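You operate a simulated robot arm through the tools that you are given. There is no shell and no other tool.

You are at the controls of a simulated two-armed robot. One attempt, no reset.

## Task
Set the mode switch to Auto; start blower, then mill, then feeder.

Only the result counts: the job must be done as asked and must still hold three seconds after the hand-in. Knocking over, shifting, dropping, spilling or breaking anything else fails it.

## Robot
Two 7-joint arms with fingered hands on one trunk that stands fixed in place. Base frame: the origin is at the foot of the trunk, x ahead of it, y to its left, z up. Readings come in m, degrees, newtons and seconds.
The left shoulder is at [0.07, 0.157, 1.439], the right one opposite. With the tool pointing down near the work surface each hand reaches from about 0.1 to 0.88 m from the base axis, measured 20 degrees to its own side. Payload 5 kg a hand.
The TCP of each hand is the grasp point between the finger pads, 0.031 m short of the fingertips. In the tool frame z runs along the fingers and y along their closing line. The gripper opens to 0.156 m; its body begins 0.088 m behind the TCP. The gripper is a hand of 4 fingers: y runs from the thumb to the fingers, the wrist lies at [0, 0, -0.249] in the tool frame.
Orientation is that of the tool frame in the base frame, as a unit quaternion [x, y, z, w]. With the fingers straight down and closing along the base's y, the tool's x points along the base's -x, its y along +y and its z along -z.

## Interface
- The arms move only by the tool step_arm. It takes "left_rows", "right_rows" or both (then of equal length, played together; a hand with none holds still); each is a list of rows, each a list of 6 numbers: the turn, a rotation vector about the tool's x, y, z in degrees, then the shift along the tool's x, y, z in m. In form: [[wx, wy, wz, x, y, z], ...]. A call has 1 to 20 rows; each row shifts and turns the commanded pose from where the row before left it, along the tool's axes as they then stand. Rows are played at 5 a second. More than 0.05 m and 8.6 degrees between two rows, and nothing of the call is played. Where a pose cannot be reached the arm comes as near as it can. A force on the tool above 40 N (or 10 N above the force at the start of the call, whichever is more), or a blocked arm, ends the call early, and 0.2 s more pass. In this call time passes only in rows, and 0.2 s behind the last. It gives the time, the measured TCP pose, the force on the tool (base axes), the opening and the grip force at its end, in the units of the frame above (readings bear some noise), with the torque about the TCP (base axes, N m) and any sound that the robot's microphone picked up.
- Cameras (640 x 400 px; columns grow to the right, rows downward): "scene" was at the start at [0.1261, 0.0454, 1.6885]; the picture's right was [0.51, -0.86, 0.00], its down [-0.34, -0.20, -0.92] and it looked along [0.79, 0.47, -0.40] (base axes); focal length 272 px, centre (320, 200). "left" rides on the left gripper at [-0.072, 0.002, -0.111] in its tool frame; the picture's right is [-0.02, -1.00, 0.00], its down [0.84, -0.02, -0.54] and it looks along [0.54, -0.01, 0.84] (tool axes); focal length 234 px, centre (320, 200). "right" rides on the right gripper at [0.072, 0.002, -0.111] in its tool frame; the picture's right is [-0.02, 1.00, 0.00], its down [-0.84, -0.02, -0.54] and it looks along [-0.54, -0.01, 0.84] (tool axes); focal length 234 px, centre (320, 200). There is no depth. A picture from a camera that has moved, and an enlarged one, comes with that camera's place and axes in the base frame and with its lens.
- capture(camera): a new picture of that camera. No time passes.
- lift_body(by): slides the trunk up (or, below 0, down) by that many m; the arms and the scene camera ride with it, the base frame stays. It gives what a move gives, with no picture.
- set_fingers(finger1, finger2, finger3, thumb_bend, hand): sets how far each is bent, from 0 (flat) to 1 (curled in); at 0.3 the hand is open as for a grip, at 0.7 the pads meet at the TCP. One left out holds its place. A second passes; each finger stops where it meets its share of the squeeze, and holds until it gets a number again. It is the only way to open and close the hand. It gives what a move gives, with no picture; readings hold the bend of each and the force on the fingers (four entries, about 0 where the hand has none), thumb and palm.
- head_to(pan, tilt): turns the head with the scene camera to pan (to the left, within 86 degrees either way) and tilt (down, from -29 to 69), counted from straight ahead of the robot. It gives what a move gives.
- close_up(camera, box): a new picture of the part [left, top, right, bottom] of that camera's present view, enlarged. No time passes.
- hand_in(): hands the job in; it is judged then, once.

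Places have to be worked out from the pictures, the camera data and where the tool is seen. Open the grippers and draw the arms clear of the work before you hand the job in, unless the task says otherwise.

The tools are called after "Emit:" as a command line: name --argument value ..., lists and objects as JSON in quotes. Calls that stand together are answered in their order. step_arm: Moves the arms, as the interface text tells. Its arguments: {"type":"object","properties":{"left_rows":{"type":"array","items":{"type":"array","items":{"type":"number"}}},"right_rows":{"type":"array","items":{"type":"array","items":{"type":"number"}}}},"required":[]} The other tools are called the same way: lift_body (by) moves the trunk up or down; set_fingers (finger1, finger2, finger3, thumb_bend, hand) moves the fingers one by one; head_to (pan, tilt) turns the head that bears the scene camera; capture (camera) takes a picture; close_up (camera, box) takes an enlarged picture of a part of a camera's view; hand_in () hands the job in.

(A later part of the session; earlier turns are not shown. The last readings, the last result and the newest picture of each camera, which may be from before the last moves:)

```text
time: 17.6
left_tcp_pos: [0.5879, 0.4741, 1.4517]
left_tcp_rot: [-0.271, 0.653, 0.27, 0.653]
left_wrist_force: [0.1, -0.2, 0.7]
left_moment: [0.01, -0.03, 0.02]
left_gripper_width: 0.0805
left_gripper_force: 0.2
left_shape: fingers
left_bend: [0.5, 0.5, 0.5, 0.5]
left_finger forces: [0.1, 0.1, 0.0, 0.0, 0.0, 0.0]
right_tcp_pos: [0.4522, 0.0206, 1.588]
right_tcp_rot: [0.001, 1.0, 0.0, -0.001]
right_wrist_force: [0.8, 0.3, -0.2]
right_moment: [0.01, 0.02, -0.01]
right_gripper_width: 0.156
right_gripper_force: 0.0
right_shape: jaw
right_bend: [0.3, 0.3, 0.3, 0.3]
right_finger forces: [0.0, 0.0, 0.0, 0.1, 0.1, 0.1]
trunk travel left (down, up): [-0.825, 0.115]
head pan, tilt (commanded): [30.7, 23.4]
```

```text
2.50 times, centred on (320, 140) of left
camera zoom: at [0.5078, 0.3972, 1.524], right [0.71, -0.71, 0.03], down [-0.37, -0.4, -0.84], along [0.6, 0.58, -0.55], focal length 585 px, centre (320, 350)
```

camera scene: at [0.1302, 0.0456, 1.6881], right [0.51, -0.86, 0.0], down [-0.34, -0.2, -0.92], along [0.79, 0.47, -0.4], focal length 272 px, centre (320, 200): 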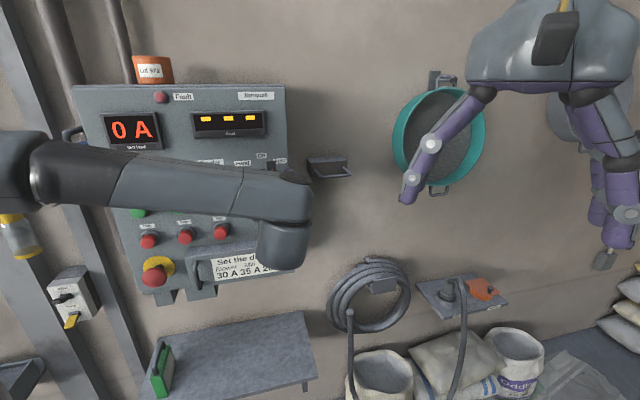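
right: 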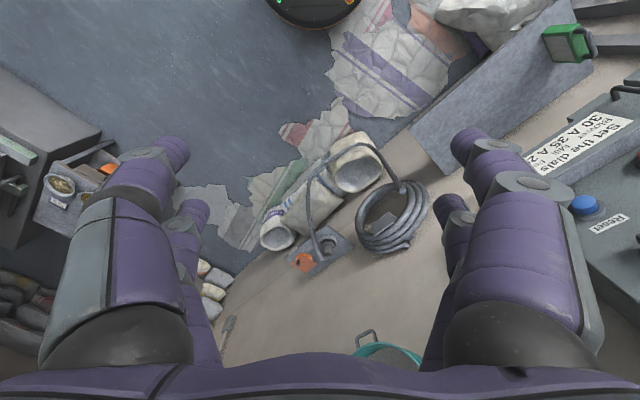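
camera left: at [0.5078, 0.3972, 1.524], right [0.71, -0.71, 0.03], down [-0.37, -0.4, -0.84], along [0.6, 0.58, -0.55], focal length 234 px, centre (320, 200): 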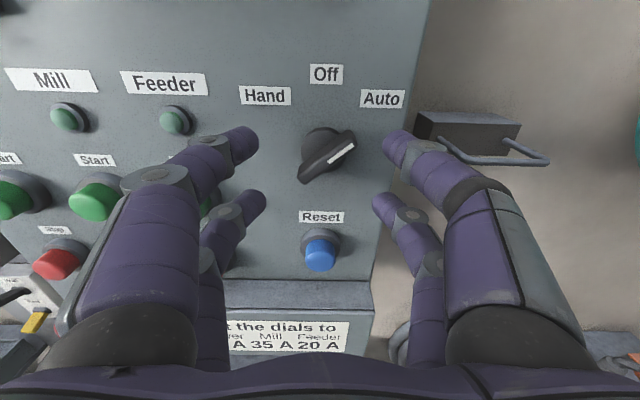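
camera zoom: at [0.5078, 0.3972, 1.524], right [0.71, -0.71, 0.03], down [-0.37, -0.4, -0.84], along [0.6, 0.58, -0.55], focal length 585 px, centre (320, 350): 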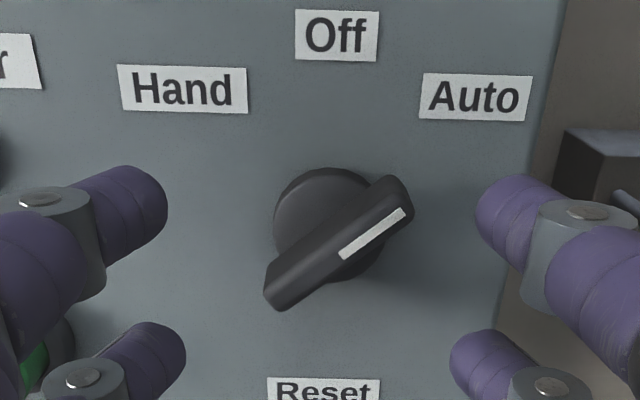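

The switch now points clearly at Auto. I'll slide the hand left, at the same standoff, to line the lower fingertip pair up with the Blower Start button at z≈1.396.

Emit:
step_arm --left_rows '[[0, 0, 0, 0.004, 0.044, 0], [0, 0, 0, 0.004, 0.044, 0], [0, 0, 0, 0.004, 0.044, 0], [0, 0, 0, 0.004, 0.044, 0], [0, 0, 0, 0.005, 0.044, 0], [0, 0, 0, 0.005, 0.044, 0], [0, 0, 0, 0.005, 0.042, 0]]'

Emit:
capture --camera "left"

Emit:
capture --camera "scene"

```text
time: 19.2
left_tcp_pos: [0.4038, 0.6736, 1.4527]
left_tcp_rot: [-0.297, 0.64, 0.315, 0.635]
left_wrist_force: [-0.2, 0.9, 4.9]
left_moment: [-0.43, 0.31, -0.02]
left_gripper_width: 0.0812
left_gripper_force: 0.1
left_shape: fingers
left_bend: [0.5, 0.5, 0.5, 0.5]
left_finger forces: [0.0, 0.1, 0.0, 0.2, 0.0, 0.1]
left hand out of reach, approached as far as the arm can: row 4, 5, 6, 7
right_tcp_pos: [0.4495, 0.0212, 1.588]
right_tcp_rot: [0.0, 1.0, -0.001, 0.001]
right_wrist_force: [0.4, 0.6, -0.3]
right_moment: [-0.03, 0.03, -0.04]
right_gripper_width: 0.1557
right_gripper_force: 0.0
right_shape: jaw
right_bend: [0.3, 0.3, 0.3, 0.3]
right_finger forces: [0.1, 0.0, 0.0, 0.0, 0.1, 0.0]
trunk travel left (down, up): [-0.825, 0.115]
head pan, tilt (commanded): [30.7, 23.4]
```

```text
taken
camera left: at [0.3342, 0.588, 1.524], right [0.78, -0.62, 0.0], down [-0.34, -0.42, -0.84], along [0.52, 0.66, -0.54], focal length 234 px, centre (320, 200)
```

left: 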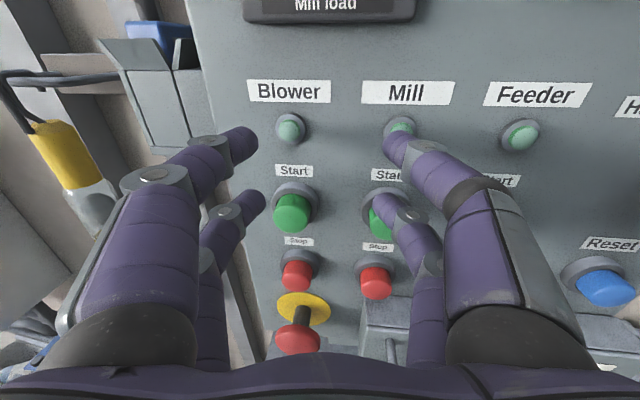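

```text
taken
camera scene: at [0.1239, 0.0463, 1.6886], right [0.51, -0.86, 0.0], down [-0.34, -0.2, -0.92], along [0.79, 0.47, -0.4], focal length 272 px, centre (320, 200)
```

scene: 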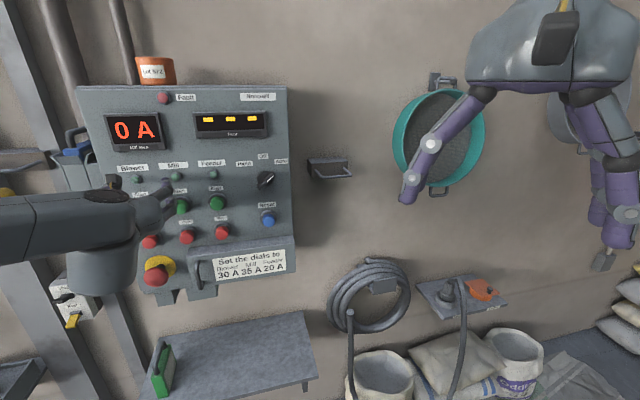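

The arm couldn't fully reach that pose and the hand is at [0.404, 0.674, 1.453], yawed to about 51°. A slightly slanted press is fine, so I'll relax the yaw command by 10° and see whether it tracks.

Emit:
step_arm --left_rows '[[-5, 0, 0, 0, 0, 0], [-5, 0, 0, 0, 0, 0]]'

Emit:
capture --camera "left"

```text
time: 19.8
left_tcp_pos: [0.4075, 0.6732, 1.4552]
left_tcp_rot: [-0.353, 0.609, 0.368, 0.607]
left_wrist_force: [0.9, 0.3, -0.2]
left_moment: [0.02, -0.02, 0.0]
left_gripper_width: 0.0809
left_gripper_force: 0.0
left_shape: fingers
left_bend: [0.5, 0.5, 0.5, 0.5]
left_finger forces: [0.0, 0.0, 0.0, 0.0, 0.0, 0.0]
right_tcp_pos: [0.4553, 0.0209, 1.587]
right_tcp_rot: [0.0, 1.0, 0.0, -0.001]
right_wrist_force: [0.6, -0.4, -0.8]
right_moment: [0.01, -0.03, 0.03]
right_gripper_width: 0.1558
right_gripper_force: 0.0
right_shape: jaw
right_bend: [0.3, 0.3, 0.3, 0.3]
right_finger forces: [0.0, 0.0, 0.0, 0.1, 0.0, 0.1]
trunk travel left (down, up): [-0.825, 0.115]
head pan, tilt (commanded): [30.7, 23.4]
```

```text
taken
camera left: at [0.3536, 0.5756, 1.5253], right [0.88, -0.48, 0.0], down [-0.25, -0.47, -0.84], along [0.41, 0.74, -0.54], focal length 234 px, centre (320, 200)
```

left: 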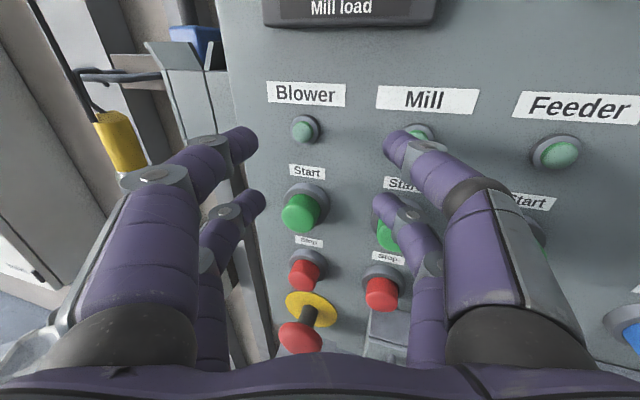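

The command restarts from the pose actually reached, so the hand is now at yaw 61°, clear of contact. I'll move down and left so the lower pair faces Blower Start from about 0.03 m.

Emit:
step_arm --left_rows '[[0, 0, 0, 0.0178, 0.0142, 0.001], [0, 0, 0, 0.0178, 0.0142, 0.001]]'

Emit:
set_fingers --hand "left" --finger2 0.7 --finger3 0.7

Emit:
capture --camera "left"

```text
time: 20.4
left_tcp_pos: [0.3832, 0.6868, 1.4212]
left_tcp_rot: [-0.354, 0.608, 0.368, 0.608]
left_wrist_force: [0.6, -0.2, -0.3]
left_moment: [0.0, 0.01, 0.02]
left_gripper_width: 0.081
left_gripper_force: 0.0
left_shape: fingers
left_bend: [0.5, 0.5, 0.5, 0.5]
left_finger forces: [0.1, 0.0, 0.0, 0.1, 0.1, 0.0]
right_tcp_pos: [0.4544, 0.0193, 1.5879]
right_tcp_rot: [0.0, 1.0, 0.001, -0.001]
right_wrist_force: [0.6, 0.4, -0.2]
right_moment: [0.03, -0.01, 0.02]
right_gripper_width: 0.1559
right_gripper_force: 0.1
right_shape: jaw
right_bend: [0.3, 0.3, 0.3, 0.3]
right_finger forces: [0.0, 0.0, 0.0, 0.0, 0.0, 0.0]
trunk travel left (down, up): [-0.825, 0.115]
head pan, tilt (commanded): [30.7, 23.4]
```

```text
time: 21.4
left_tcp_pos: [0.3802, 0.6869, 1.4212]
left_tcp_rot: [-0.354, 0.608, 0.367, 0.608]
left_wrist_force: [-0.4, 0.2, 0.7]
left_moment: [0.0, 0.01, -0.02]
left_gripper_width: 0.0809
left_gripper_force: 0.1
left_shape: fingers
left_bend: [0.5, 0.7, 0.7, 0.5]
left_finger forces: [0.1, 0.1, 0.0, 0.0, 0.0, 0.0]
right_tcp_pos: [0.4507, 0.022, 1.5885]
right_tcp_rot: [0.001, 1.0, 0.0, -0.001]
right_wrist_force: [-0.3, 0.3, -0.1]
right_moment: [-0.06, 0.01, 0.0]
right_gripper_width: 0.1557
right_gripper_force: 0.0
right_shape: jaw
right_bend: [0.3, 0.3, 0.3, 0.3]
right_finger forces: [0.0, 0.0, 0.0, 0.0, 0.0, 0.0]
trunk travel left (down, up): [-0.825, 0.115]
head pan, tilt (commanded): [30.7, 23.4]
```

```text
taken
camera left: at [0.3263, 0.5908, 1.4908], right [0.88, -0.48, 0.01], down [-0.25, -0.47, -0.84], along [0.41, 0.74, -0.54], focal length 234 px, centre (320, 200)
```

left: 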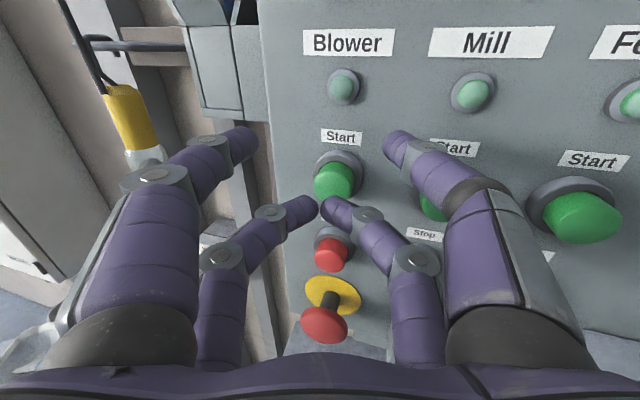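

The reading and picture agree: the closed lower pair sits 0.03 m in front of Blower Start, well aligned. I'll flatten finger1 and curl the thumb out of the way so only the lower pair leads.

Emit:
set_fingers --hand "left" --finger1 0.0 --thumb_bend 1.0

Emit:
capture --camera "left"

Emit:
capture --camera "scene"

```text
time: 22.4
left_tcp_pos: [0.3806, 0.6881, 1.421]
left_tcp_rot: [-0.353, 0.608, 0.368, 0.608]
left_wrist_force: [0.3, 0.3, 0.5]
left_moment: [-0.01, 0.01, -0.01]
left_gripper_width: 0.0771
left_gripper_force: 0.1
left_shape: fingers
left_bend: [0.0, 0.7, 0.7, 1.0]
left_finger forces: [0.1, 0.1, 0.1, 0.0, 0.0, 0.1]
right_tcp_pos: [0.4525, 0.0195, 1.5882]
right_tcp_rot: [0.0, 1.0, 0.0, 0.0]
right_wrist_force: [-0.4, -0.3, -0.3]
right_moment: [0.04, 0.0, -0.03]
right_gripper_width: 0.1558
right_gripper_force: 0.1
right_shape: jaw
right_bend: [0.3, 0.3, 0.3, 0.3]
right_finger forces: [0.0, 0.1, 0.0, 0.0, 0.0, 0.0]
trunk travel left (down, up): [-0.825, 0.115]
head pan, tilt (commanded): [30.7, 23.4]
```

```text
taken
camera left: at [0.3272, 0.5902, 1.4909], right [0.88, -0.48, 0.01], down [-0.25, -0.47, -0.84], along [0.41, 0.74, -0.54], focal length 234 px, centre (320, 200)
```

left: 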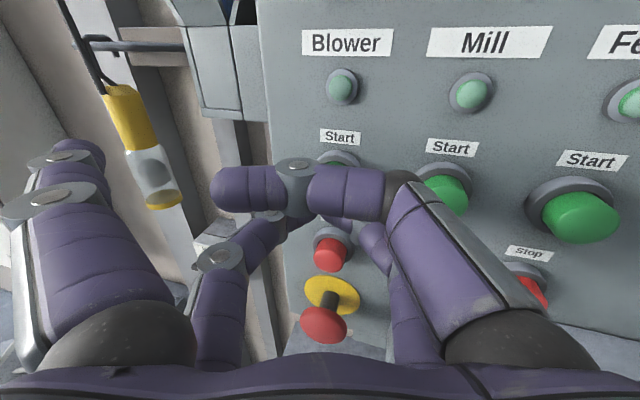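

```text
taken
camera scene: at [0.1263, 0.0451, 1.6884], right [0.51, -0.86, 0.0], down [-0.34, -0.2, -0.92], along [0.79, 0.47, -0.4], focal length 272 px, centre (320, 200)
```

scene: 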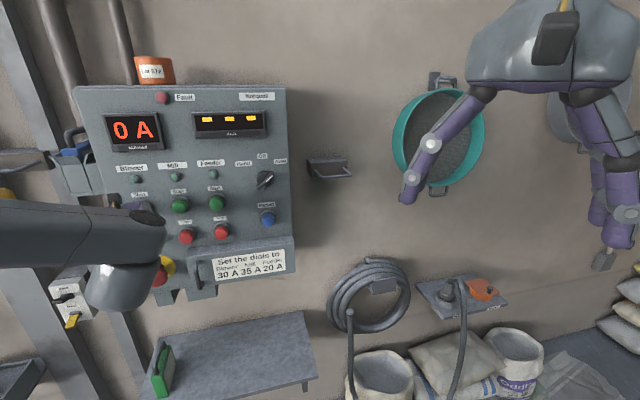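

Only the lower pair now leads, and the hanging lamp on the left is about 0.2 m away from finger1. I'll advance along the panel normal until just about touching the button.

Emit:
step_arm --left_rows '[[0, 0, 0, 0, -0.0034, 0.0115], [0, 0, 0, 0, -0.0034, 0.0115], [0, 0, 0, 0, -0.0011, 0.0038]]'

Emit:
capture --camera "left"

```text
time: 23.2
left_tcp_pos: [0.4008, 0.7078, 1.4214]
left_tcp_rot: [-0.353, 0.608, 0.369, 0.608]
left_wrist_force: [0.7, 1.0, 0.0]
left_moment: [-0.02, 0.01, -0.01]
left_gripper_width: 0.0766
left_gripper_force: 0.3
left_shape: fingers
left_bend: [0.0, 0.7, 0.7, 1.0]
left_finger forces: [0.1, 0.1, 0.2, 0.1, 0.0, 0.0]
right_tcp_pos: [0.451, 0.0204, 1.588]
right_tcp_rot: [0.0, 1.0, 0.0, 0.0]
right_wrist_force: [-0.3, 0.3, 0.3]
right_moment: [0.02, -0.02, -0.01]
right_gripper_width: 0.1556
right_gripper_force: 0.0
right_shape: jaw
right_bend: [0.3, 0.3, 0.3, 0.3]
right_finger forces: [0.0, 0.0, 0.0, 0.0, 0.1, 0.0]
trunk travel left (down, up): [-0.825, 0.115]
head pan, tilt (commanded): [30.7, 23.4]
```

```text
taken
camera left: at [0.3467, 0.6111, 1.4919], right [0.88, -0.48, 0.01], down [-0.25, -0.47, -0.84], along [0.41, 0.74, -0.54], focal length 234 px, centre (320, 200)
```

left: 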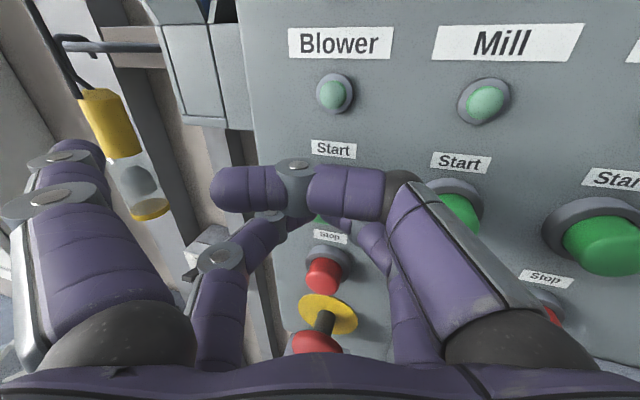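

No contact yet; the tip should be about 0.04 m off the panel. I'll press on in 3 mm steps, watching the force and lamp.

Emit:
step_arm --left_rows '[[0, 0, 0, 0, -0.0009, 0.0029], [0, 0, 0, 0, -0.0009, 0.0029], [0, 0, 0, 0, -0.0009, 0.0029]]'

Emit:
capture --camera "left"

```text
time: 24.0
left_tcp_pos: [0.407, 0.7131, 1.422]
left_tcp_rot: [-0.353, 0.608, 0.368, 0.608]
left_wrist_force: [-1.7, -2.7, 0.3]
left_moment: [-0.1, 0.04, -0.01]
left_gripper_width: 0.0768
left_gripper_force: 2.3
left_shape: fingers
left_bend: [0.0, 0.7, 0.71, 1.0]
left_finger forces: [0.1, 0.0, 4.0, 0.0, 0.0, 0.0]
right_tcp_pos: [0.4512, 0.019, 1.5885]
right_tcp_rot: [0.0, 1.0, 0.0, 0.0]
right_wrist_force: [-0.1, 0.4, 0.0]
right_moment: [-0.02, -0.01, -0.03]
right_gripper_width: 0.1559
right_gripper_force: 0.0
right_shape: jaw
right_bend: [0.3, 0.3, 0.3, 0.3]
right_finger forces: [0.1, 0.1, 0.1, 0.1, 0.0, 0.1]
trunk travel left (down, up): [-0.825, 0.115]
head pan, tilt (commanded): [30.7, 23.4]
```

```text
taken
camera left: at [0.3529, 0.6158, 1.492], right [0.88, -0.48, 0.01], down [-0.25, -0.47, -0.84], along [0.41, 0.74, -0.54], focal length 234 px, centre (320, 200)
```

left: 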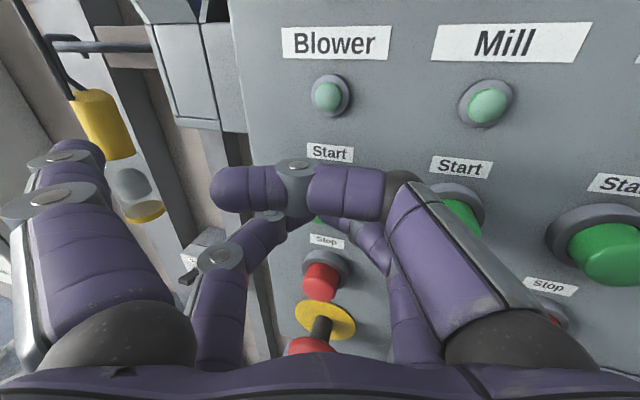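

Contact with the button is felt at about 3 N, tip near 0.031 m off the panel. I'll press deeper by a few millimetres.

Emit:
step_arm --left_rows '[[0, 0, 0, 0, -0.0009, 0.0029], [0, 0, 0, 0, -0.0009, 0.0029]]'

Emit:
capture --camera "left"

```text
time: 24.6
left_tcp_pos: [0.4117, 0.717, 1.4219]
left_tcp_rot: [-0.353, 0.608, 0.368, 0.608]
left_wrist_force: [-2.5, -5.2, 0.4]
left_moment: [-0.09, 0.05, -0.06]
left_gripper_width: 0.0763
left_gripper_force: 3.1
left_shape: fingers
left_bend: [0.0, 0.7, 0.71, 1.0]
left_finger forces: [0.1, 0.0, 6.3, 0.0, 0.0, 0.0]
right_tcp_pos: [0.4513, 0.0181, 1.5884]
right_tcp_rot: [0.001, 1.0, 0.001, 0.0]
right_wrist_force: [1.1, 0.5, 0.2]
right_moment: [0.0, -0.01, 0.01]
right_gripper_width: 0.1559
right_gripper_force: 0.0
right_shape: jaw
right_bend: [0.3, 0.3, 0.3, 0.3]
right_finger forces: [0.1, 0.0, 0.0, 0.0, 0.0, 0.0]
trunk travel left (down, up): [-0.825, 0.115]
head pan, tilt (commanded): [30.7, 23.4]
heard: click
```

```text
taken
camera left: at [0.3571, 0.6197, 1.4918], right [0.88, -0.48, 0.01], down [-0.25, -0.47, -0.84], along [0.41, 0.74, -0.54], focal length 234 px, centre (320, 200)
```

left: 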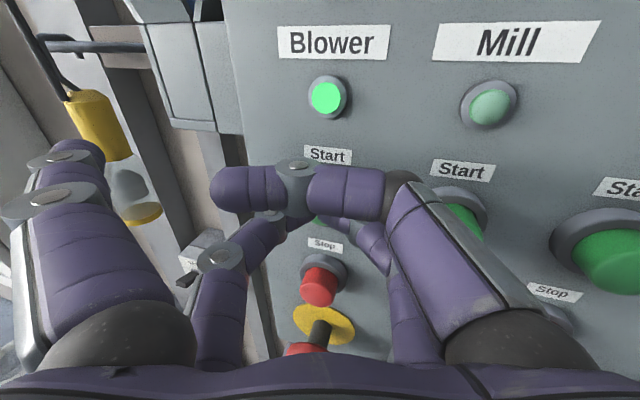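

A click was heard and the Blower lamp is lit green. I'll back off along the panel normal by about 0.045 m and check the panel.

Emit:
step_arm --left_rows '[[0, 0, 0, 0, 0.0042, -0.0144], [0, 0, 0, 0, 0.0042, -0.0144], [0, 0, 0, 0, 0.0042, -0.0144]]'

Emit:
capture --camera "scene"

Emit:
close_up --camera "scene" --box '[70, 70, 310, 220]'

```text
time: 25.4
left_tcp_pos: [0.3805, 0.6855, 1.4216]
left_tcp_rot: [-0.353, 0.608, 0.368, 0.609]
left_wrist_force: [0.1, -0.8, 0.0]
left_moment: [0.03, 0.04, 0.01]
left_gripper_width: 0.0768
left_gripper_force: 0.0
left_shape: fingers
left_bend: [0.0, 0.7, 0.7, 1.0]
left_finger forces: [0.0, 0.1, 0.0, 0.0, 0.0, 0.1]
right_tcp_pos: [0.4517, 0.0189, 1.5894]
right_tcp_rot: [-0.001, 1.0, 0.0, 0.001]
right_wrist_force: [0.3, 1.2, 0.2]
right_moment: [0.01, 0.01, -0.01]
right_gripper_width: 0.1559
right_gripper_force: 0.1
right_shape: jaw
right_bend: [0.3, 0.3, 0.3, 0.3]
right_finger forces: [0.1, 0.1, 0.0, 0.0, 0.0, 0.1]
trunk travel left (down, up): [-0.825, 0.115]
head pan, tilt (commanded): [30.7, 23.4]
```

```text
taken
camera scene: at [0.1253, 0.0441, 1.6886], right [0.51, -0.86, 0.0], down [-0.34, -0.2, -0.92], along [0.79, 0.47, -0.4], focal length 272 px, centre (320, 200)
```

scene: 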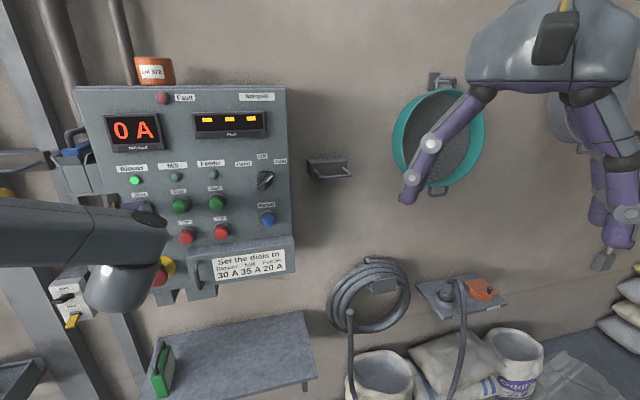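

```text
2.67 times, centred on (190, 145) of scene
camera zoom: at [0.1253, 0.0441, 1.6886], right [0.51, -0.86, 0.0], down [-0.34, -0.2, -0.92], along [0.79, 0.47, -0.4], focal length 725 px, centre (667, 347)
```

zoom: 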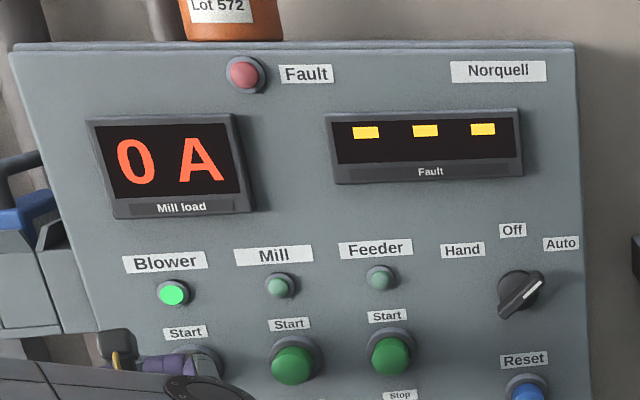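

The Blower runs with no fault, and the switch stays at Auto. I'll slide right 0.09 m along the panel to face Mill Start.

Emit:
step_arm --left_rows '[[0, 0, 0, -0.0006, -0.0288, -0.0084], [0, 0, 0, -0.0006, -0.0288, -0.0084], [0, 0, 0, -0.0006, -0.0287, -0.0085]]'

Emit:
capture --camera "left"

```text
time: 26.2
left_tcp_pos: [0.4444, 0.6209, 1.4199]
left_tcp_rot: [-0.354, 0.608, 0.368, 0.608]
left_wrist_force: [0.4, 0.6, -0.9]
left_moment: [0.02, -0.01, 0.02]
left_gripper_width: 0.0767
left_gripper_force: 0.0
left_shape: fingers
left_bend: [0.0, 0.7, 0.7, 1.0]
left_finger forces: [0.0, 0.0, 0.1, 0.1, 0.1, 0.0]
right_tcp_pos: [0.4523, 0.0196, 1.5868]
right_tcp_rot: [0.001, 1.0, 0.0, 0.0]
right_wrist_force: [0.0, 0.6, -0.3]
right_moment: [0.05, 0.01, -0.01]
right_gripper_width: 0.156
right_gripper_force: 0.2
right_shape: jaw
right_bend: [0.3, 0.3, 0.3, 0.3]
right_finger forces: [0.0, 0.0, 0.1, 0.0, 0.1, 0.0]
trunk travel left (down, up): [-0.825, 0.115]
head pan, tilt (commanded): [30.7, 23.4]
```

```text
taken
camera left: at [0.3902, 0.5248, 1.4903], right [0.88, -0.48, 0.01], down [-0.25, -0.47, -0.84], along [0.41, 0.74, -0.54], focal length 234 px, centre (320, 200)
```

left: 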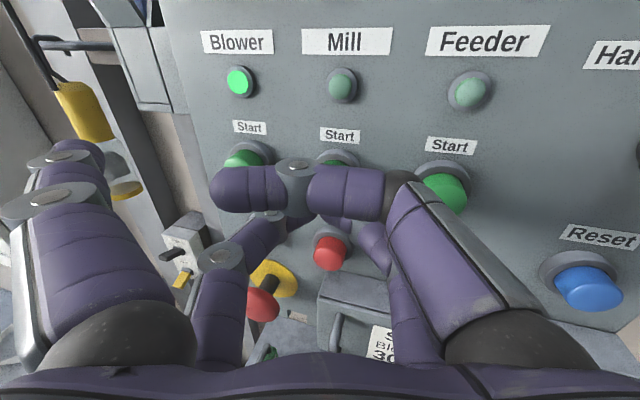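

The geometry matches the Blower press: the tip faces Mill Start at 0.07 m off the panel. I'll advance to near contact and press in small steps.

Emit:
step_arm --left_rows '[[0, 0, 0, 0, -0.0042, 0.0144], [0, 0, 0, 0, -0.0042, 0.0144], [0, 0, 0, 0, -0.0009, 0.0029], [0, 0, 0, 0, -0.0009, 0.0029]]'

Emit:
step_arm --left_rows '[[0, 0, 0, 0, -0.0009, 0.0029], [0, 0, 0, 0, -0.0009, 0.0029]]'

Emit:
capture --camera "left"

```text
time: 27.2
left_tcp_pos: [0.4703, 0.6481, 1.4219]
left_tcp_rot: [-0.353, 0.608, 0.368, 0.608]
left_wrist_force: [-1.8, -2.6, 0.7]
left_moment: [-0.06, 0.04, -0.01]
left_gripper_width: 0.0766
left_gripper_force: 1.3
left_shape: fingers
left_bend: [0.0, 0.7, 0.71, 1.0]
left_finger forces: [0.1, 0.0, 3.2, 0.0, 0.1, 0.0]
right_tcp_pos: [0.4509, 0.0194, 1.5883]
right_tcp_rot: [0.0, 1.0, 0.001, 0.0]
right_wrist_force: [-0.8, -0.2, 1.0]
right_moment: [0.05, 0.03, -0.03]
right_gripper_width: 0.156
right_gripper_force: 0.0
right_shape: jaw
right_bend: [0.3, 0.3, 0.3, 0.3]
right_finger forces: [0.0, 0.0, 0.1, 0.0, 0.0, 0.0]
trunk travel left (down, up): [-0.825, 0.115]
head pan, tilt (commanded): [30.7, 23.4]
```

```text
time: 27.8
left_tcp_pos: [0.474, 0.6495, 1.4214]
left_tcp_rot: [-0.353, 0.608, 0.368, 0.609]
left_wrist_force: [-2.7, -3.4, -0.3]
left_moment: [-0.11, 0.1, 0.0]
left_gripper_width: 0.0767
left_gripper_force: 2.3
left_shape: fingers
left_bend: [0.0, 0.7, 0.71, 1.0]
left_finger forces: [0.1, 0.0, 5.4, 0.0, 0.0, 0.1]
right_tcp_pos: [0.4513, 0.0189, 1.588]
right_tcp_rot: [-0.001, 1.0, 0.001, 0.0]
right_wrist_force: [-0.2, -0.4, -0.8]
right_moment: [0.01, -0.04, 0.02]
right_gripper_width: 0.1561
right_gripper_force: 0.0
right_shape: jaw
right_bend: [0.3, 0.3, 0.3, 0.3]
right_finger forces: [0.0, 0.1, 0.1, 0.1, 0.0, 0.0]
trunk travel left (down, up): [-0.825, 0.115]
head pan, tilt (commanded): [30.7, 23.4]
```

```text
taken
camera left: at [0.4194, 0.5539, 1.4923], right [0.88, -0.48, 0.01], down [-0.25, -0.47, -0.84], along [0.41, 0.74, -0.54], focal length 234 px, centre (320, 200)
```

left: 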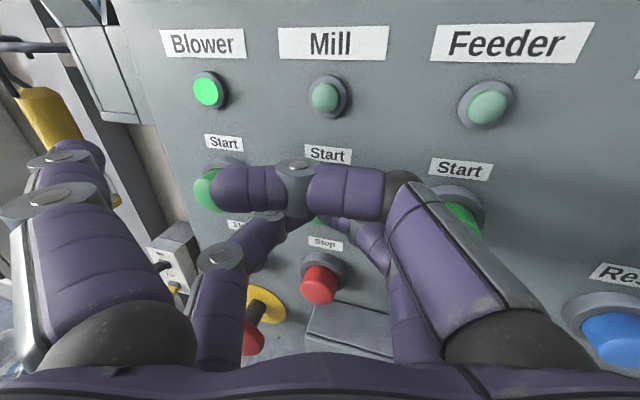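

The button is partly depressed at about 4 N without a click yet. I'll press another 2 mm or so.

Emit:
step_arm --left_rows '[[0, 0, 0, 0, -0.0007, 0.0024]]'

Emit:
capture --camera "left"

Emit:
close_up --camera "scene" --box '[70, 70, 310, 220]'

```text
time: 28.2
left_tcp_pos: [0.4755, 0.6516, 1.4224]
left_tcp_rot: [-0.353, 0.608, 0.367, 0.609]
left_wrist_force: [-3.2, -4.6, -0.1]
left_moment: [-0.08, 0.03, -0.01]
left_gripper_width: 0.0768
left_gripper_force: 3.0
left_shape: fingers
left_bend: [0.0, 0.7, 0.71, 1.0]
left_finger forces: [0.1, 0.0, 6.1, 0.0, 0.0, 0.0]
right_tcp_pos: [0.4519, 0.0182, 1.587]
right_tcp_rot: [0.0, 1.0, 0.0, 0.0]
right_wrist_force: [-0.1, 0.2, 0.6]
right_moment: [0.03, 0.02, 0.04]
right_gripper_width: 0.1558
right_gripper_force: 0.1
right_shape: jaw
right_bend: [0.3, 0.3, 0.3, 0.3]
right_finger forces: [0.0, 0.0, 0.0, 0.1, 0.0, 0.0]
trunk travel left (down, up): [-0.825, 0.115]
head pan, tilt (commanded): [30.7, 23.4]
heard: click
```

```text
taken
camera left: at [0.4211, 0.5553, 1.4922], right [0.88, -0.48, 0.01], down [-0.25, -0.47, -0.84], along [0.41, 0.74, -0.54], focal length 234 px, centre (320, 200)
```

left: 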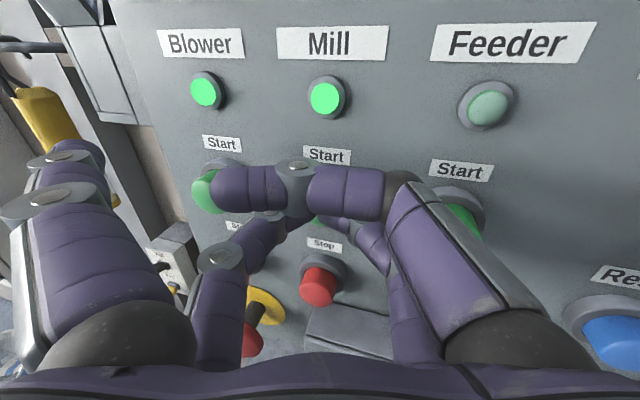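

```text
2.67 times, centred on (190, 145) of scene
camera zoom: at [0.1252, 0.0438, 1.6886], right [0.51, -0.86, 0.0], down [-0.34, -0.2, -0.92], along [0.79, 0.47, -0.4], focal length 725 px, centre (667, 347)
```

zoom: 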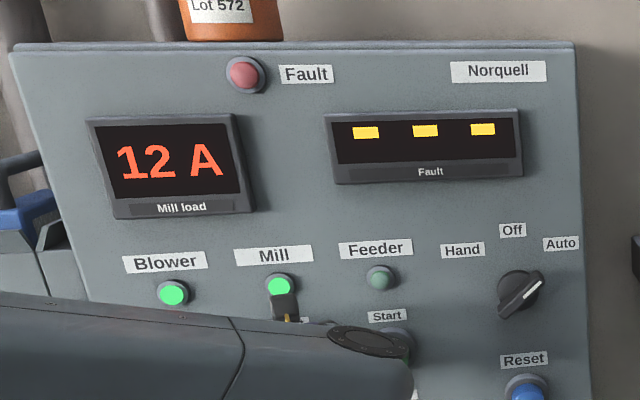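

Click heard: the Mill lamp is lit and the load reads 12 A with no fault. I'll back off and watch the load and fault display.

Emit:
step_arm --left_rows '[[0, 0, 0, 0, 0.0042, -0.0144], [0, 0, 0, 0, 0.0042, -0.0144], [0, 0, 0, 0, 0.0042, -0.0144]]'

Emit:
close_up --camera "scene" --box '[70, 70, 310, 220]'

```text
time: 29.0
left_tcp_pos: [0.4438, 0.6216, 1.422]
left_tcp_rot: [-0.353, 0.608, 0.368, 0.608]
left_wrist_force: [1.2, 0.0, 0.5]
left_moment: [-0.04, -0.03, -0.01]
left_gripper_width: 0.0767
left_gripper_force: 0.1
left_shape: fingers
left_bend: [0.0, 0.7, 0.7, 1.0]
left_finger forces: [0.0, 0.1, 0.0, 0.0, 0.1, 0.1]
right_tcp_pos: [0.4514, 0.0183, 1.5875]
right_tcp_rot: [0.001, 1.0, 0.0, 0.0]
right_wrist_force: [0.0, -0.7, 0.7]
right_moment: [-0.05, -0.04, 0.02]
right_gripper_width: 0.1556
right_gripper_force: 0.0
right_shape: jaw
right_bend: [0.3, 0.3, 0.3, 0.3]
right_finger forces: [0.0, 0.1, 0.0, 0.0, 0.1, 0.0]
trunk travel left (down, up): [-0.825, 0.115]
head pan, tilt (commanded): [30.7, 23.4]
```

```text
2.67 times, centred on (190, 145) of scene
camera zoom: at [0.1255, 0.0442, 1.6885], right [0.51, -0.86, 0.0], down [-0.34, -0.2, -0.92], along [0.79, 0.47, -0.4], focal length 725 px, centre (667, 347)
```

zoom: 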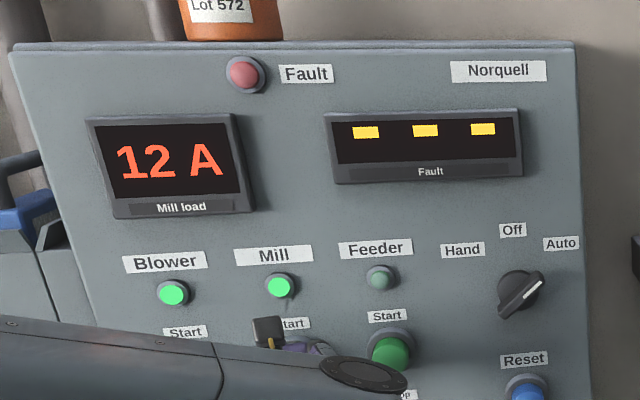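

The Mill runs steadily at 12 A. I'll slide 0.089 m right along the panel to face Feeder Start.

Emit:
step_arm --left_rows '[[0, 0, 0, -0.0006, -0.0285, -0.0083], [0, 0, 0, -0.0006, -0.0285, -0.0083], [0, 0, 0, -0.0006, -0.0284, -0.0084]]'

Emit:
capture --camera "left"

Emit:
close_up --camera "scene" --box '[70, 70, 310, 220]'

```text
time: 29.8
left_tcp_pos: [0.5075, 0.5596, 1.4221]
left_tcp_rot: [-0.353, 0.608, 0.368, 0.608]
left_wrist_force: [-0.2, -0.2, -1.0]
left_moment: [0.01, 0.0, 0.0]
left_gripper_width: 0.0763
left_gripper_force: 0.1
left_shape: fingers
left_bend: [0.0, 0.7, 0.7, 1.0]
left_finger forces: [0.0, 0.0, 0.0, 0.0, 0.0, 0.0]
right_tcp_pos: [0.4537, 0.02, 1.5875]
right_tcp_rot: [-0.001, 1.0, 0.0, 0.0]
right_wrist_force: [-0.6, 0.0, 0.8]
right_moment: [0.03, 0.03, 0.02]
right_gripper_width: 0.1558
right_gripper_force: 0.0
right_shape: jaw
right_bend: [0.3, 0.3, 0.3, 0.3]
right_finger forces: [0.1, 0.0, 0.0, 0.0, 0.0, 0.0]
trunk travel left (down, up): [-0.825, 0.115]
head pan, tilt (commanded): [30.7, 23.4]
```

```text
taken
camera left: at [0.4539, 0.4624, 1.4918], right [0.88, -0.48, 0.01], down [-0.25, -0.47, -0.84], along [0.41, 0.74, -0.54], focal length 234 px, centre (320, 200)
```

left: 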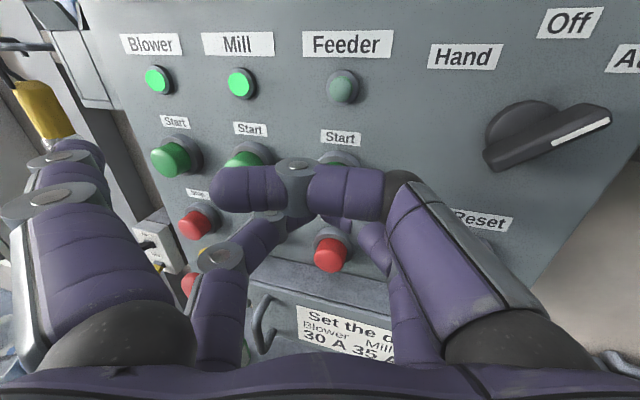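

```text
2.67 times, centred on (190, 145) of scene
camera zoom: at [0.1272, 0.0454, 1.6884], right [0.51, -0.86, 0.0], down [-0.34, -0.2, -0.92], along [0.79, 0.47, -0.4], focal length 725 px, centre (667, 347)
```

zoom: 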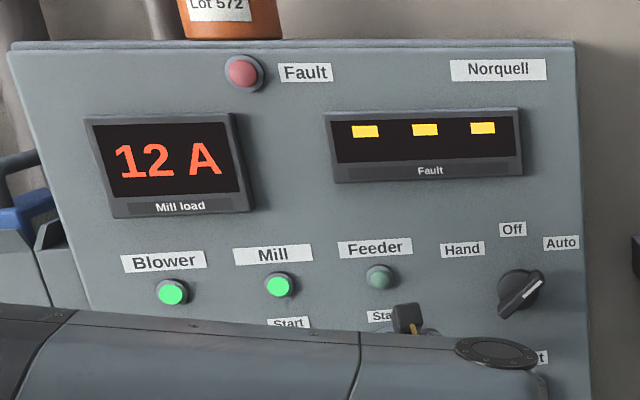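

All is steady and the tip faces Feeder Start, with the switch well clear of the hand. I'll advance and press in small steps.

Emit:
step_arm --left_rows '[[0, 0, 0, 0, -0.0042, 0.0144], [0, 0, 0, 0, -0.0042, 0.0144], [0, 0, 0, 0, -0.0009, 0.0029], [0, 0, 0, 0, -0.0009, 0.0029]]'

Emit:
step_arm --left_rows '[[0, 0, 0, 0, -0.0009, 0.0029], [0, 0, 0, 0, -0.0009, 0.0029]]'

Emit:
capture --camera "left"

```text
time: 30.8
left_tcp_pos: [0.5337, 0.5836, 1.4213]
left_tcp_rot: [-0.353, 0.608, 0.369, 0.608]
left_wrist_force: [-0.9, -2.2, -0.1]
left_moment: [-0.05, 0.01, 0.0]
left_gripper_width: 0.0767
left_gripper_force: 1.5
left_shape: fingers
left_bend: [0.0, 0.7, 0.71, 1.0]
left_finger forces: [0.0, 0.1, 2.9, 0.1, 0.0, 0.1]
right_tcp_pos: [0.4519, 0.0192, 1.5885]
right_tcp_rot: [0.0, 1.0, 0.001, 0.0]
right_wrist_force: [0.2, -0.2, 0.4]
right_moment: [-0.01, -0.01, 0.0]
right_gripper_width: 0.1559
right_gripper_force: 0.0
right_shape: jaw
right_bend: [0.3, 0.3, 0.3, 0.3]
right_finger forces: [0.0, 0.1, 0.0, 0.1, 0.1, 0.1]
trunk travel left (down, up): [-0.825, 0.115]
head pan, tilt (commanded): [30.7, 23.4]
```

```text
time: 31.4
left_tcp_pos: [0.5367, 0.5876, 1.422]
left_tcp_rot: [-0.353, 0.608, 0.367, 0.609]
left_wrist_force: [-2.8, -4.1, -0.3]
left_moment: [-0.13, 0.08, -0.02]
left_gripper_width: 0.0765
left_gripper_force: 2.6
left_shape: fingers
left_bend: [0.0, 0.7, 0.71, 1.0]
left_finger forces: [0.0, 0.0, 5.1, 0.0, 0.1, 0.0]
right_tcp_pos: [0.4511, 0.0189, 1.5874]
right_tcp_rot: [0.0, 1.0, 0.001, 0.0]
right_wrist_force: [0.2, -0.3, 0.5]
right_moment: [0.04, -0.01, -0.02]
right_gripper_width: 0.1558
right_gripper_force: 0.0
right_shape: jaw
right_bend: [0.3, 0.3, 0.3, 0.3]
right_finger forces: [0.0, 0.0, 0.1, 0.1, 0.0, 0.0]
trunk travel left (down, up): [-0.825, 0.115]
head pan, tilt (commanded): [30.7, 23.4]
```

```text
taken
camera left: at [0.482, 0.4904, 1.4918], right [0.88, -0.48, 0.01], down [-0.25, -0.47, -0.84], along [0.41, 0.74, -0.54], focal length 234 px, centre (320, 200)
```

left: 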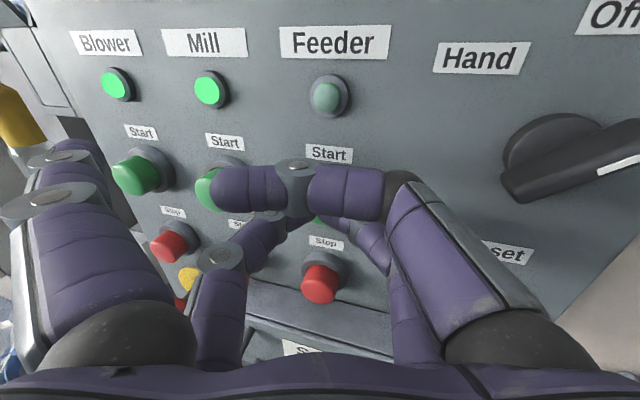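

The Feeder button is partly down at about 5 N with no click yet, as with the Mill. I'll press 2.5 mm more.

Emit:
step_arm --left_rows '[[0, 0, 0, 0, -0.0007, 0.0024]]'

Emit:
capture --camera "left"

Emit:
close_up --camera "scene" --box '[70, 70, 310, 220]'

```text
time: 31.8
left_tcp_pos: [0.5389, 0.5885, 1.4221]
left_tcp_rot: [-0.352, 0.608, 0.367, 0.609]
left_wrist_force: [-3.5, -5.1, -1.8]
left_moment: [-0.15, 0.1, -0.06]
left_gripper_width: 0.0763
left_gripper_force: 3.1
left_shape: fingers
left_bend: [0.0, 0.7, 0.71, 1.0]
left_finger forces: [0.1, 0.1, 5.9, 0.1, 0.0, 0.1]
right_tcp_pos: [0.4517, 0.0192, 1.5881]
right_tcp_rot: [0.0, 1.0, 0.001, 0.001]
right_wrist_force: [-0.1, 0.1, -0.5]
right_moment: [0.0, -0.02, 0.01]
right_gripper_width: 0.1558
right_gripper_force: 0.2
right_shape: jaw
right_bend: [0.3, 0.3, 0.3, 0.3]
right_finger forces: [0.0, 0.0, 0.1, 0.0, 0.1, 0.0]
trunk travel left (down, up): [-0.825, 0.115]
head pan, tilt (commanded): [30.7, 23.4]
heard: click
```

```text
taken
camera left: at [0.4837, 0.4916, 1.4918], right [0.88, -0.48, 0.01], down [-0.25, -0.47, -0.84], along [0.41, 0.74, -0.54], focal length 234 px, centre (320, 200)
```

left: 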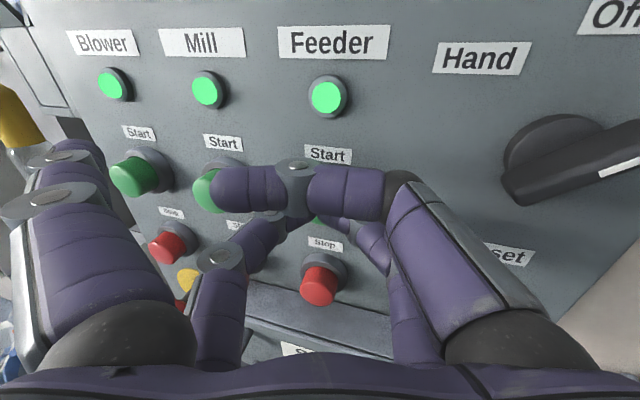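

```text
2.67 times, centred on (190, 145) of scene
camera zoom: at [0.1254, 0.0439, 1.6885], right [0.51, -0.86, 0.0], down [-0.34, -0.2, -0.92], along [0.79, 0.47, -0.4], focal length 725 px, centre (667, 347)
```

zoom: 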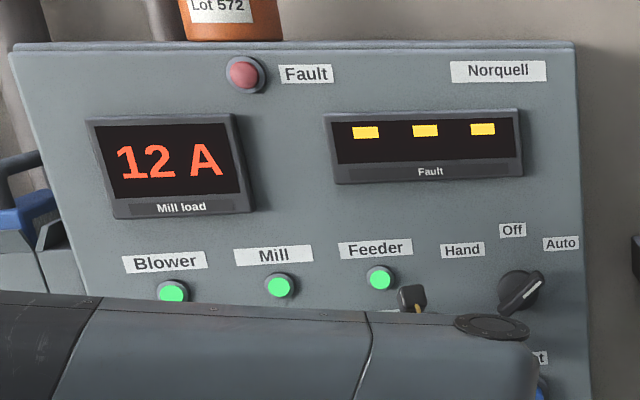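

All three lamps are lit after the click. I'll back off along the normal and keep watching the load for any rise or trip.

Emit:
step_arm --left_rows '[[0, 0, 0, 0, 0.0042, -0.0144], [0, 0, 0, 0, 0.0042, -0.0144], [0, 0, 0, 0, 0.0042, -0.0144]]'

Emit:
close_up --camera "scene" --box '[70, 70, 310, 220]'

```text
time: 32.6
left_tcp_pos: [0.506, 0.5586, 1.4233]
left_tcp_rot: [-0.354, 0.608, 0.368, 0.608]
left_wrist_force: [-0.3, -0.9, 0.0]
left_moment: [-0.03, 0.0, -0.01]
left_gripper_width: 0.0765
left_gripper_force: 0.1
left_shape: fingers
left_bend: [0.0, 0.7, 0.7, 1.0]
left_finger forces: [0.0, 0.0, 0.0, 0.0, 0.1, 0.0]
right_tcp_pos: [0.4516, 0.0188, 1.5881]
right_tcp_rot: [0.0, 1.0, 0.001, 0.0]
right_wrist_force: [-0.9, 0.1, -0.8]
right_moment: [0.03, -0.02, 0.0]
right_gripper_width: 0.1561
right_gripper_force: 0.0
right_shape: jaw
right_bend: [0.3, 0.3, 0.3, 0.3]
right_finger forces: [0.1, 0.0, 0.0, 0.0, 0.1, 0.0]
trunk travel left (down, up): [-0.825, 0.115]
head pan, tilt (commanded): [30.7, 23.4]
```

```text
2.67 times, centred on (190, 145) of scene
camera zoom: at [0.1256, 0.0443, 1.6885], right [0.51, -0.86, 0.0], down [-0.34, -0.2, -0.92], along [0.79, 0.47, -0.4], focal length 725 px, centre (667, 347)
```

zoom: 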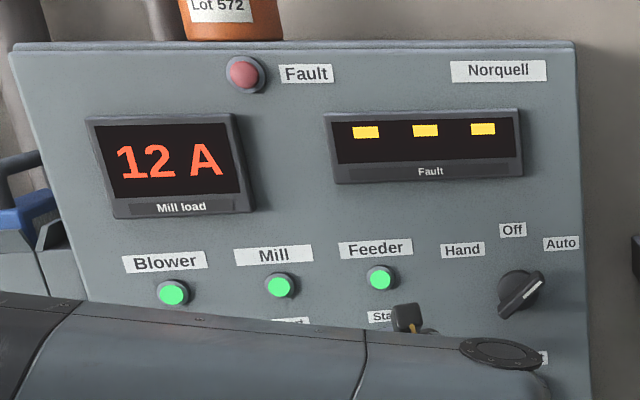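

All three run at 12 A with no fault. I'll draw back another 0.04 m, then open the hand while watching for a delayed trip.

Emit:
step_arm --left_rows '[[0, 0, 0, 0, 0.004, -0.02], [0, 0, 0, 0, 0.004, -0.02]]'

Emit:
set_fingers --hand "left" --finger1 0.3 --finger2 0.3 --finger3 0.3 --thumb_bend 0.3

Emit:
capture --camera "scene"

Emit:
capture --camera "left"

Emit:
close_up --camera "scene" --box '[70, 70, 310, 220]'

```text
time: 33.2
left_tcp_pos: [0.4792, 0.5272, 1.424]
left_tcp_rot: [-0.354, 0.608, 0.368, 0.608]
left_wrist_force: [0.3, -0.8, -0.7]
left_moment: [0.02, 0.0, -0.01]
left_gripper_width: 0.0764
left_gripper_force: 0.1
left_shape: fingers
left_bend: [0.0, 0.7, 0.7, 1.0]
left_finger forces: [0.0, 0.1, 0.0, 0.0, 0.0, 0.0]
right_tcp_pos: [0.4509, 0.0193, 1.5889]
right_tcp_rot: [0.0, 1.0, 0.002, 0.0]
right_wrist_force: [0.5, 0.4, 0.4]
right_moment: [0.01, -0.02, 0.0]
right_gripper_width: 0.1558
right_gripper_force: 0.1
right_shape: jaw
right_bend: [0.3, 0.3, 0.3, 0.3]
right_finger forces: [0.1, 0.0, 0.0, 0.0, 0.1, 0.0]
trunk travel left (down, up): [-0.825, 0.115]
head pan, tilt (commanded): [30.7, 23.4]
```

```text
time: 34.2
left_tcp_pos: [0.4814, 0.5281, 1.4217]
left_tcp_rot: [-0.354, 0.608, 0.368, 0.608]
left_wrist_force: [-0.3, -0.9, -0.4]
left_moment: [0.03, -0.03, 0.02]
left_gripper_width: 0.1605
left_gripper_force: 0.0
left_shape: fingers
left_bend: [0.3, 0.3, 0.3, 0.3]
left_finger forces: [0.1, 0.0, 0.0, 0.0, 0.1, 0.1]
right_tcp_pos: [0.4532, 0.0201, 1.5871]
right_tcp_rot: [0.0, 1.0, 0.0, 0.0]
right_wrist_force: [0.9, 0.3, -0.1]
right_moment: [-0.03, 0.01, 0.02]
right_gripper_width: 0.1559
right_gripper_force: 0.0
right_shape: jaw
right_bend: [0.3, 0.3, 0.3, 0.3]
right_finger forces: [0.0, 0.0, 0.0, 0.0, 0.0, 0.1]
trunk travel left (down, up): [-0.825, 0.115]
head pan, tilt (commanded): [30.7, 23.4]
```

```text
taken
camera scene: at [0.1264, 0.0457, 1.6884], right [0.51, -0.86, 0.0], down [-0.34, -0.2, -0.92], along [0.79, 0.47, -0.4], focal length 272 px, centre (320, 200)
```

scene: 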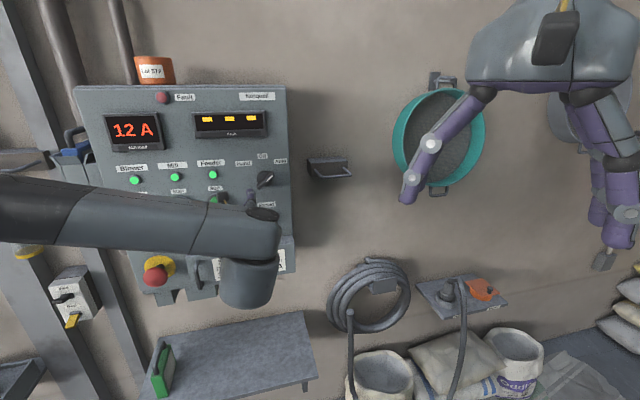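

```text
taken
camera left: at [0.4261, 0.4314, 1.4917], right [0.88, -0.48, 0.01], down [-0.25, -0.47, -0.84], along [0.41, 0.74, -0.54], focal length 234 px, centre (320, 200)
```

left: 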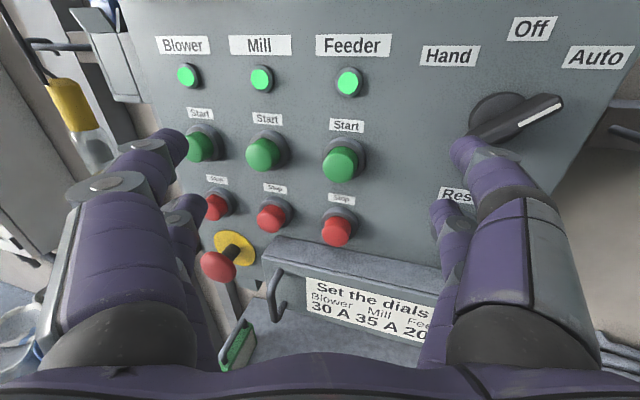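

```text
2.67 times, centred on (190, 145) of scene
camera zoom: at [0.1264, 0.0457, 1.6884], right [0.51, -0.86, 0.0], down [-0.34, -0.2, -0.92], along [0.79, 0.47, -0.4], focal length 725 px, centre (667, 347)
```

zoom: 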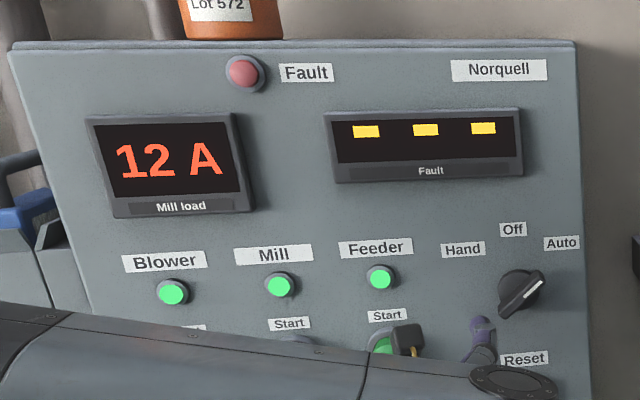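

Everything is steady at 12 A. I'll hold still for about four seconds to see whether a delayed fault appears.

Emit:
step_arm --left_rows '[[0, 0, 0, 0, 0, 0], [0, 0, 0, 0, 0, 0], [0, 0, 0, 0, 0, 0], [0, 0, 0, 0, 0, 0], [0, 0, 0, 0, 0, 0], [0, 0, 0, 0, 0, 0], [0, 0, 0, 0, 0, 0], [0, 0, 0, 0, 0, 0], [0, 0, 0, 0, 0, 0], [0, 0, 0, 0, 0, 0], [0, 0, 0, 0, 0, 0], [0, 0, 0, 0, 0, 0], [0, 0, 0, 0, 0, 0], [0, 0, 0, 0, 0, 0], [0, 0, 0, 0, 0, 0], [0, 0, 0, 0, 0, 0], [0, 0, 0, 0, 0, 0], [0, 0, 0, 0, 0, 0], [0, 0, 0, 0, 0, 0], [0, 0, 0, 0, 0, 0]]'

Emit:
close_up --camera "scene" --box '[70, 70, 310, 220]'

```text
time: 38.4
left_tcp_pos: [0.4802, 0.5277, 1.4215]
left_tcp_rot: [-0.353, 0.608, 0.368, 0.608]
left_wrist_force: [-0.2, 0.5, 0.9]
left_moment: [0.01, 0.0, 0.02]
left_gripper_width: 0.1604
left_gripper_force: 0.1
left_shape: fingers
left_bend: [0.3, 0.3, 0.3, 0.3]
left_finger forces: [0.0, 0.0, 0.1, 0.0, 0.0, 0.0]
right_tcp_pos: [0.4534, 0.0207, 1.5881]
right_tcp_rot: [0.0, 1.0, 0.0, 0.0]
right_wrist_force: [0.3, -1.0, -0.4]
right_moment: [-0.01, 0.01, -0.01]
right_gripper_width: 0.1557
right_gripper_force: 0.1
right_shape: jaw
right_bend: [0.3, 0.3, 0.3, 0.3]
right_finger forces: [0.0, 0.1, 0.0, 0.0, 0.0, 0.0]
trunk travel left (down, up): [-0.825, 0.115]
head pan, tilt (commanded): [30.7, 23.4]
```

```text
2.67 times, centred on (190, 145) of scene
camera zoom: at [0.1261, 0.0452, 1.6885], right [0.51, -0.86, 0.0], down [-0.34, -0.2, -0.92], along [0.79, 0.47, -0.4], focal length 725 px, centre (667, 347)
```

zoom: 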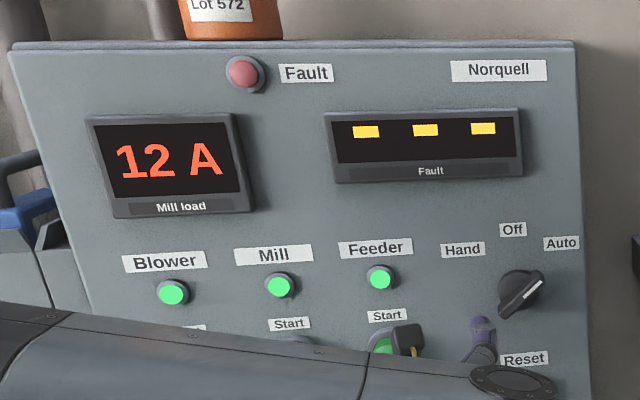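

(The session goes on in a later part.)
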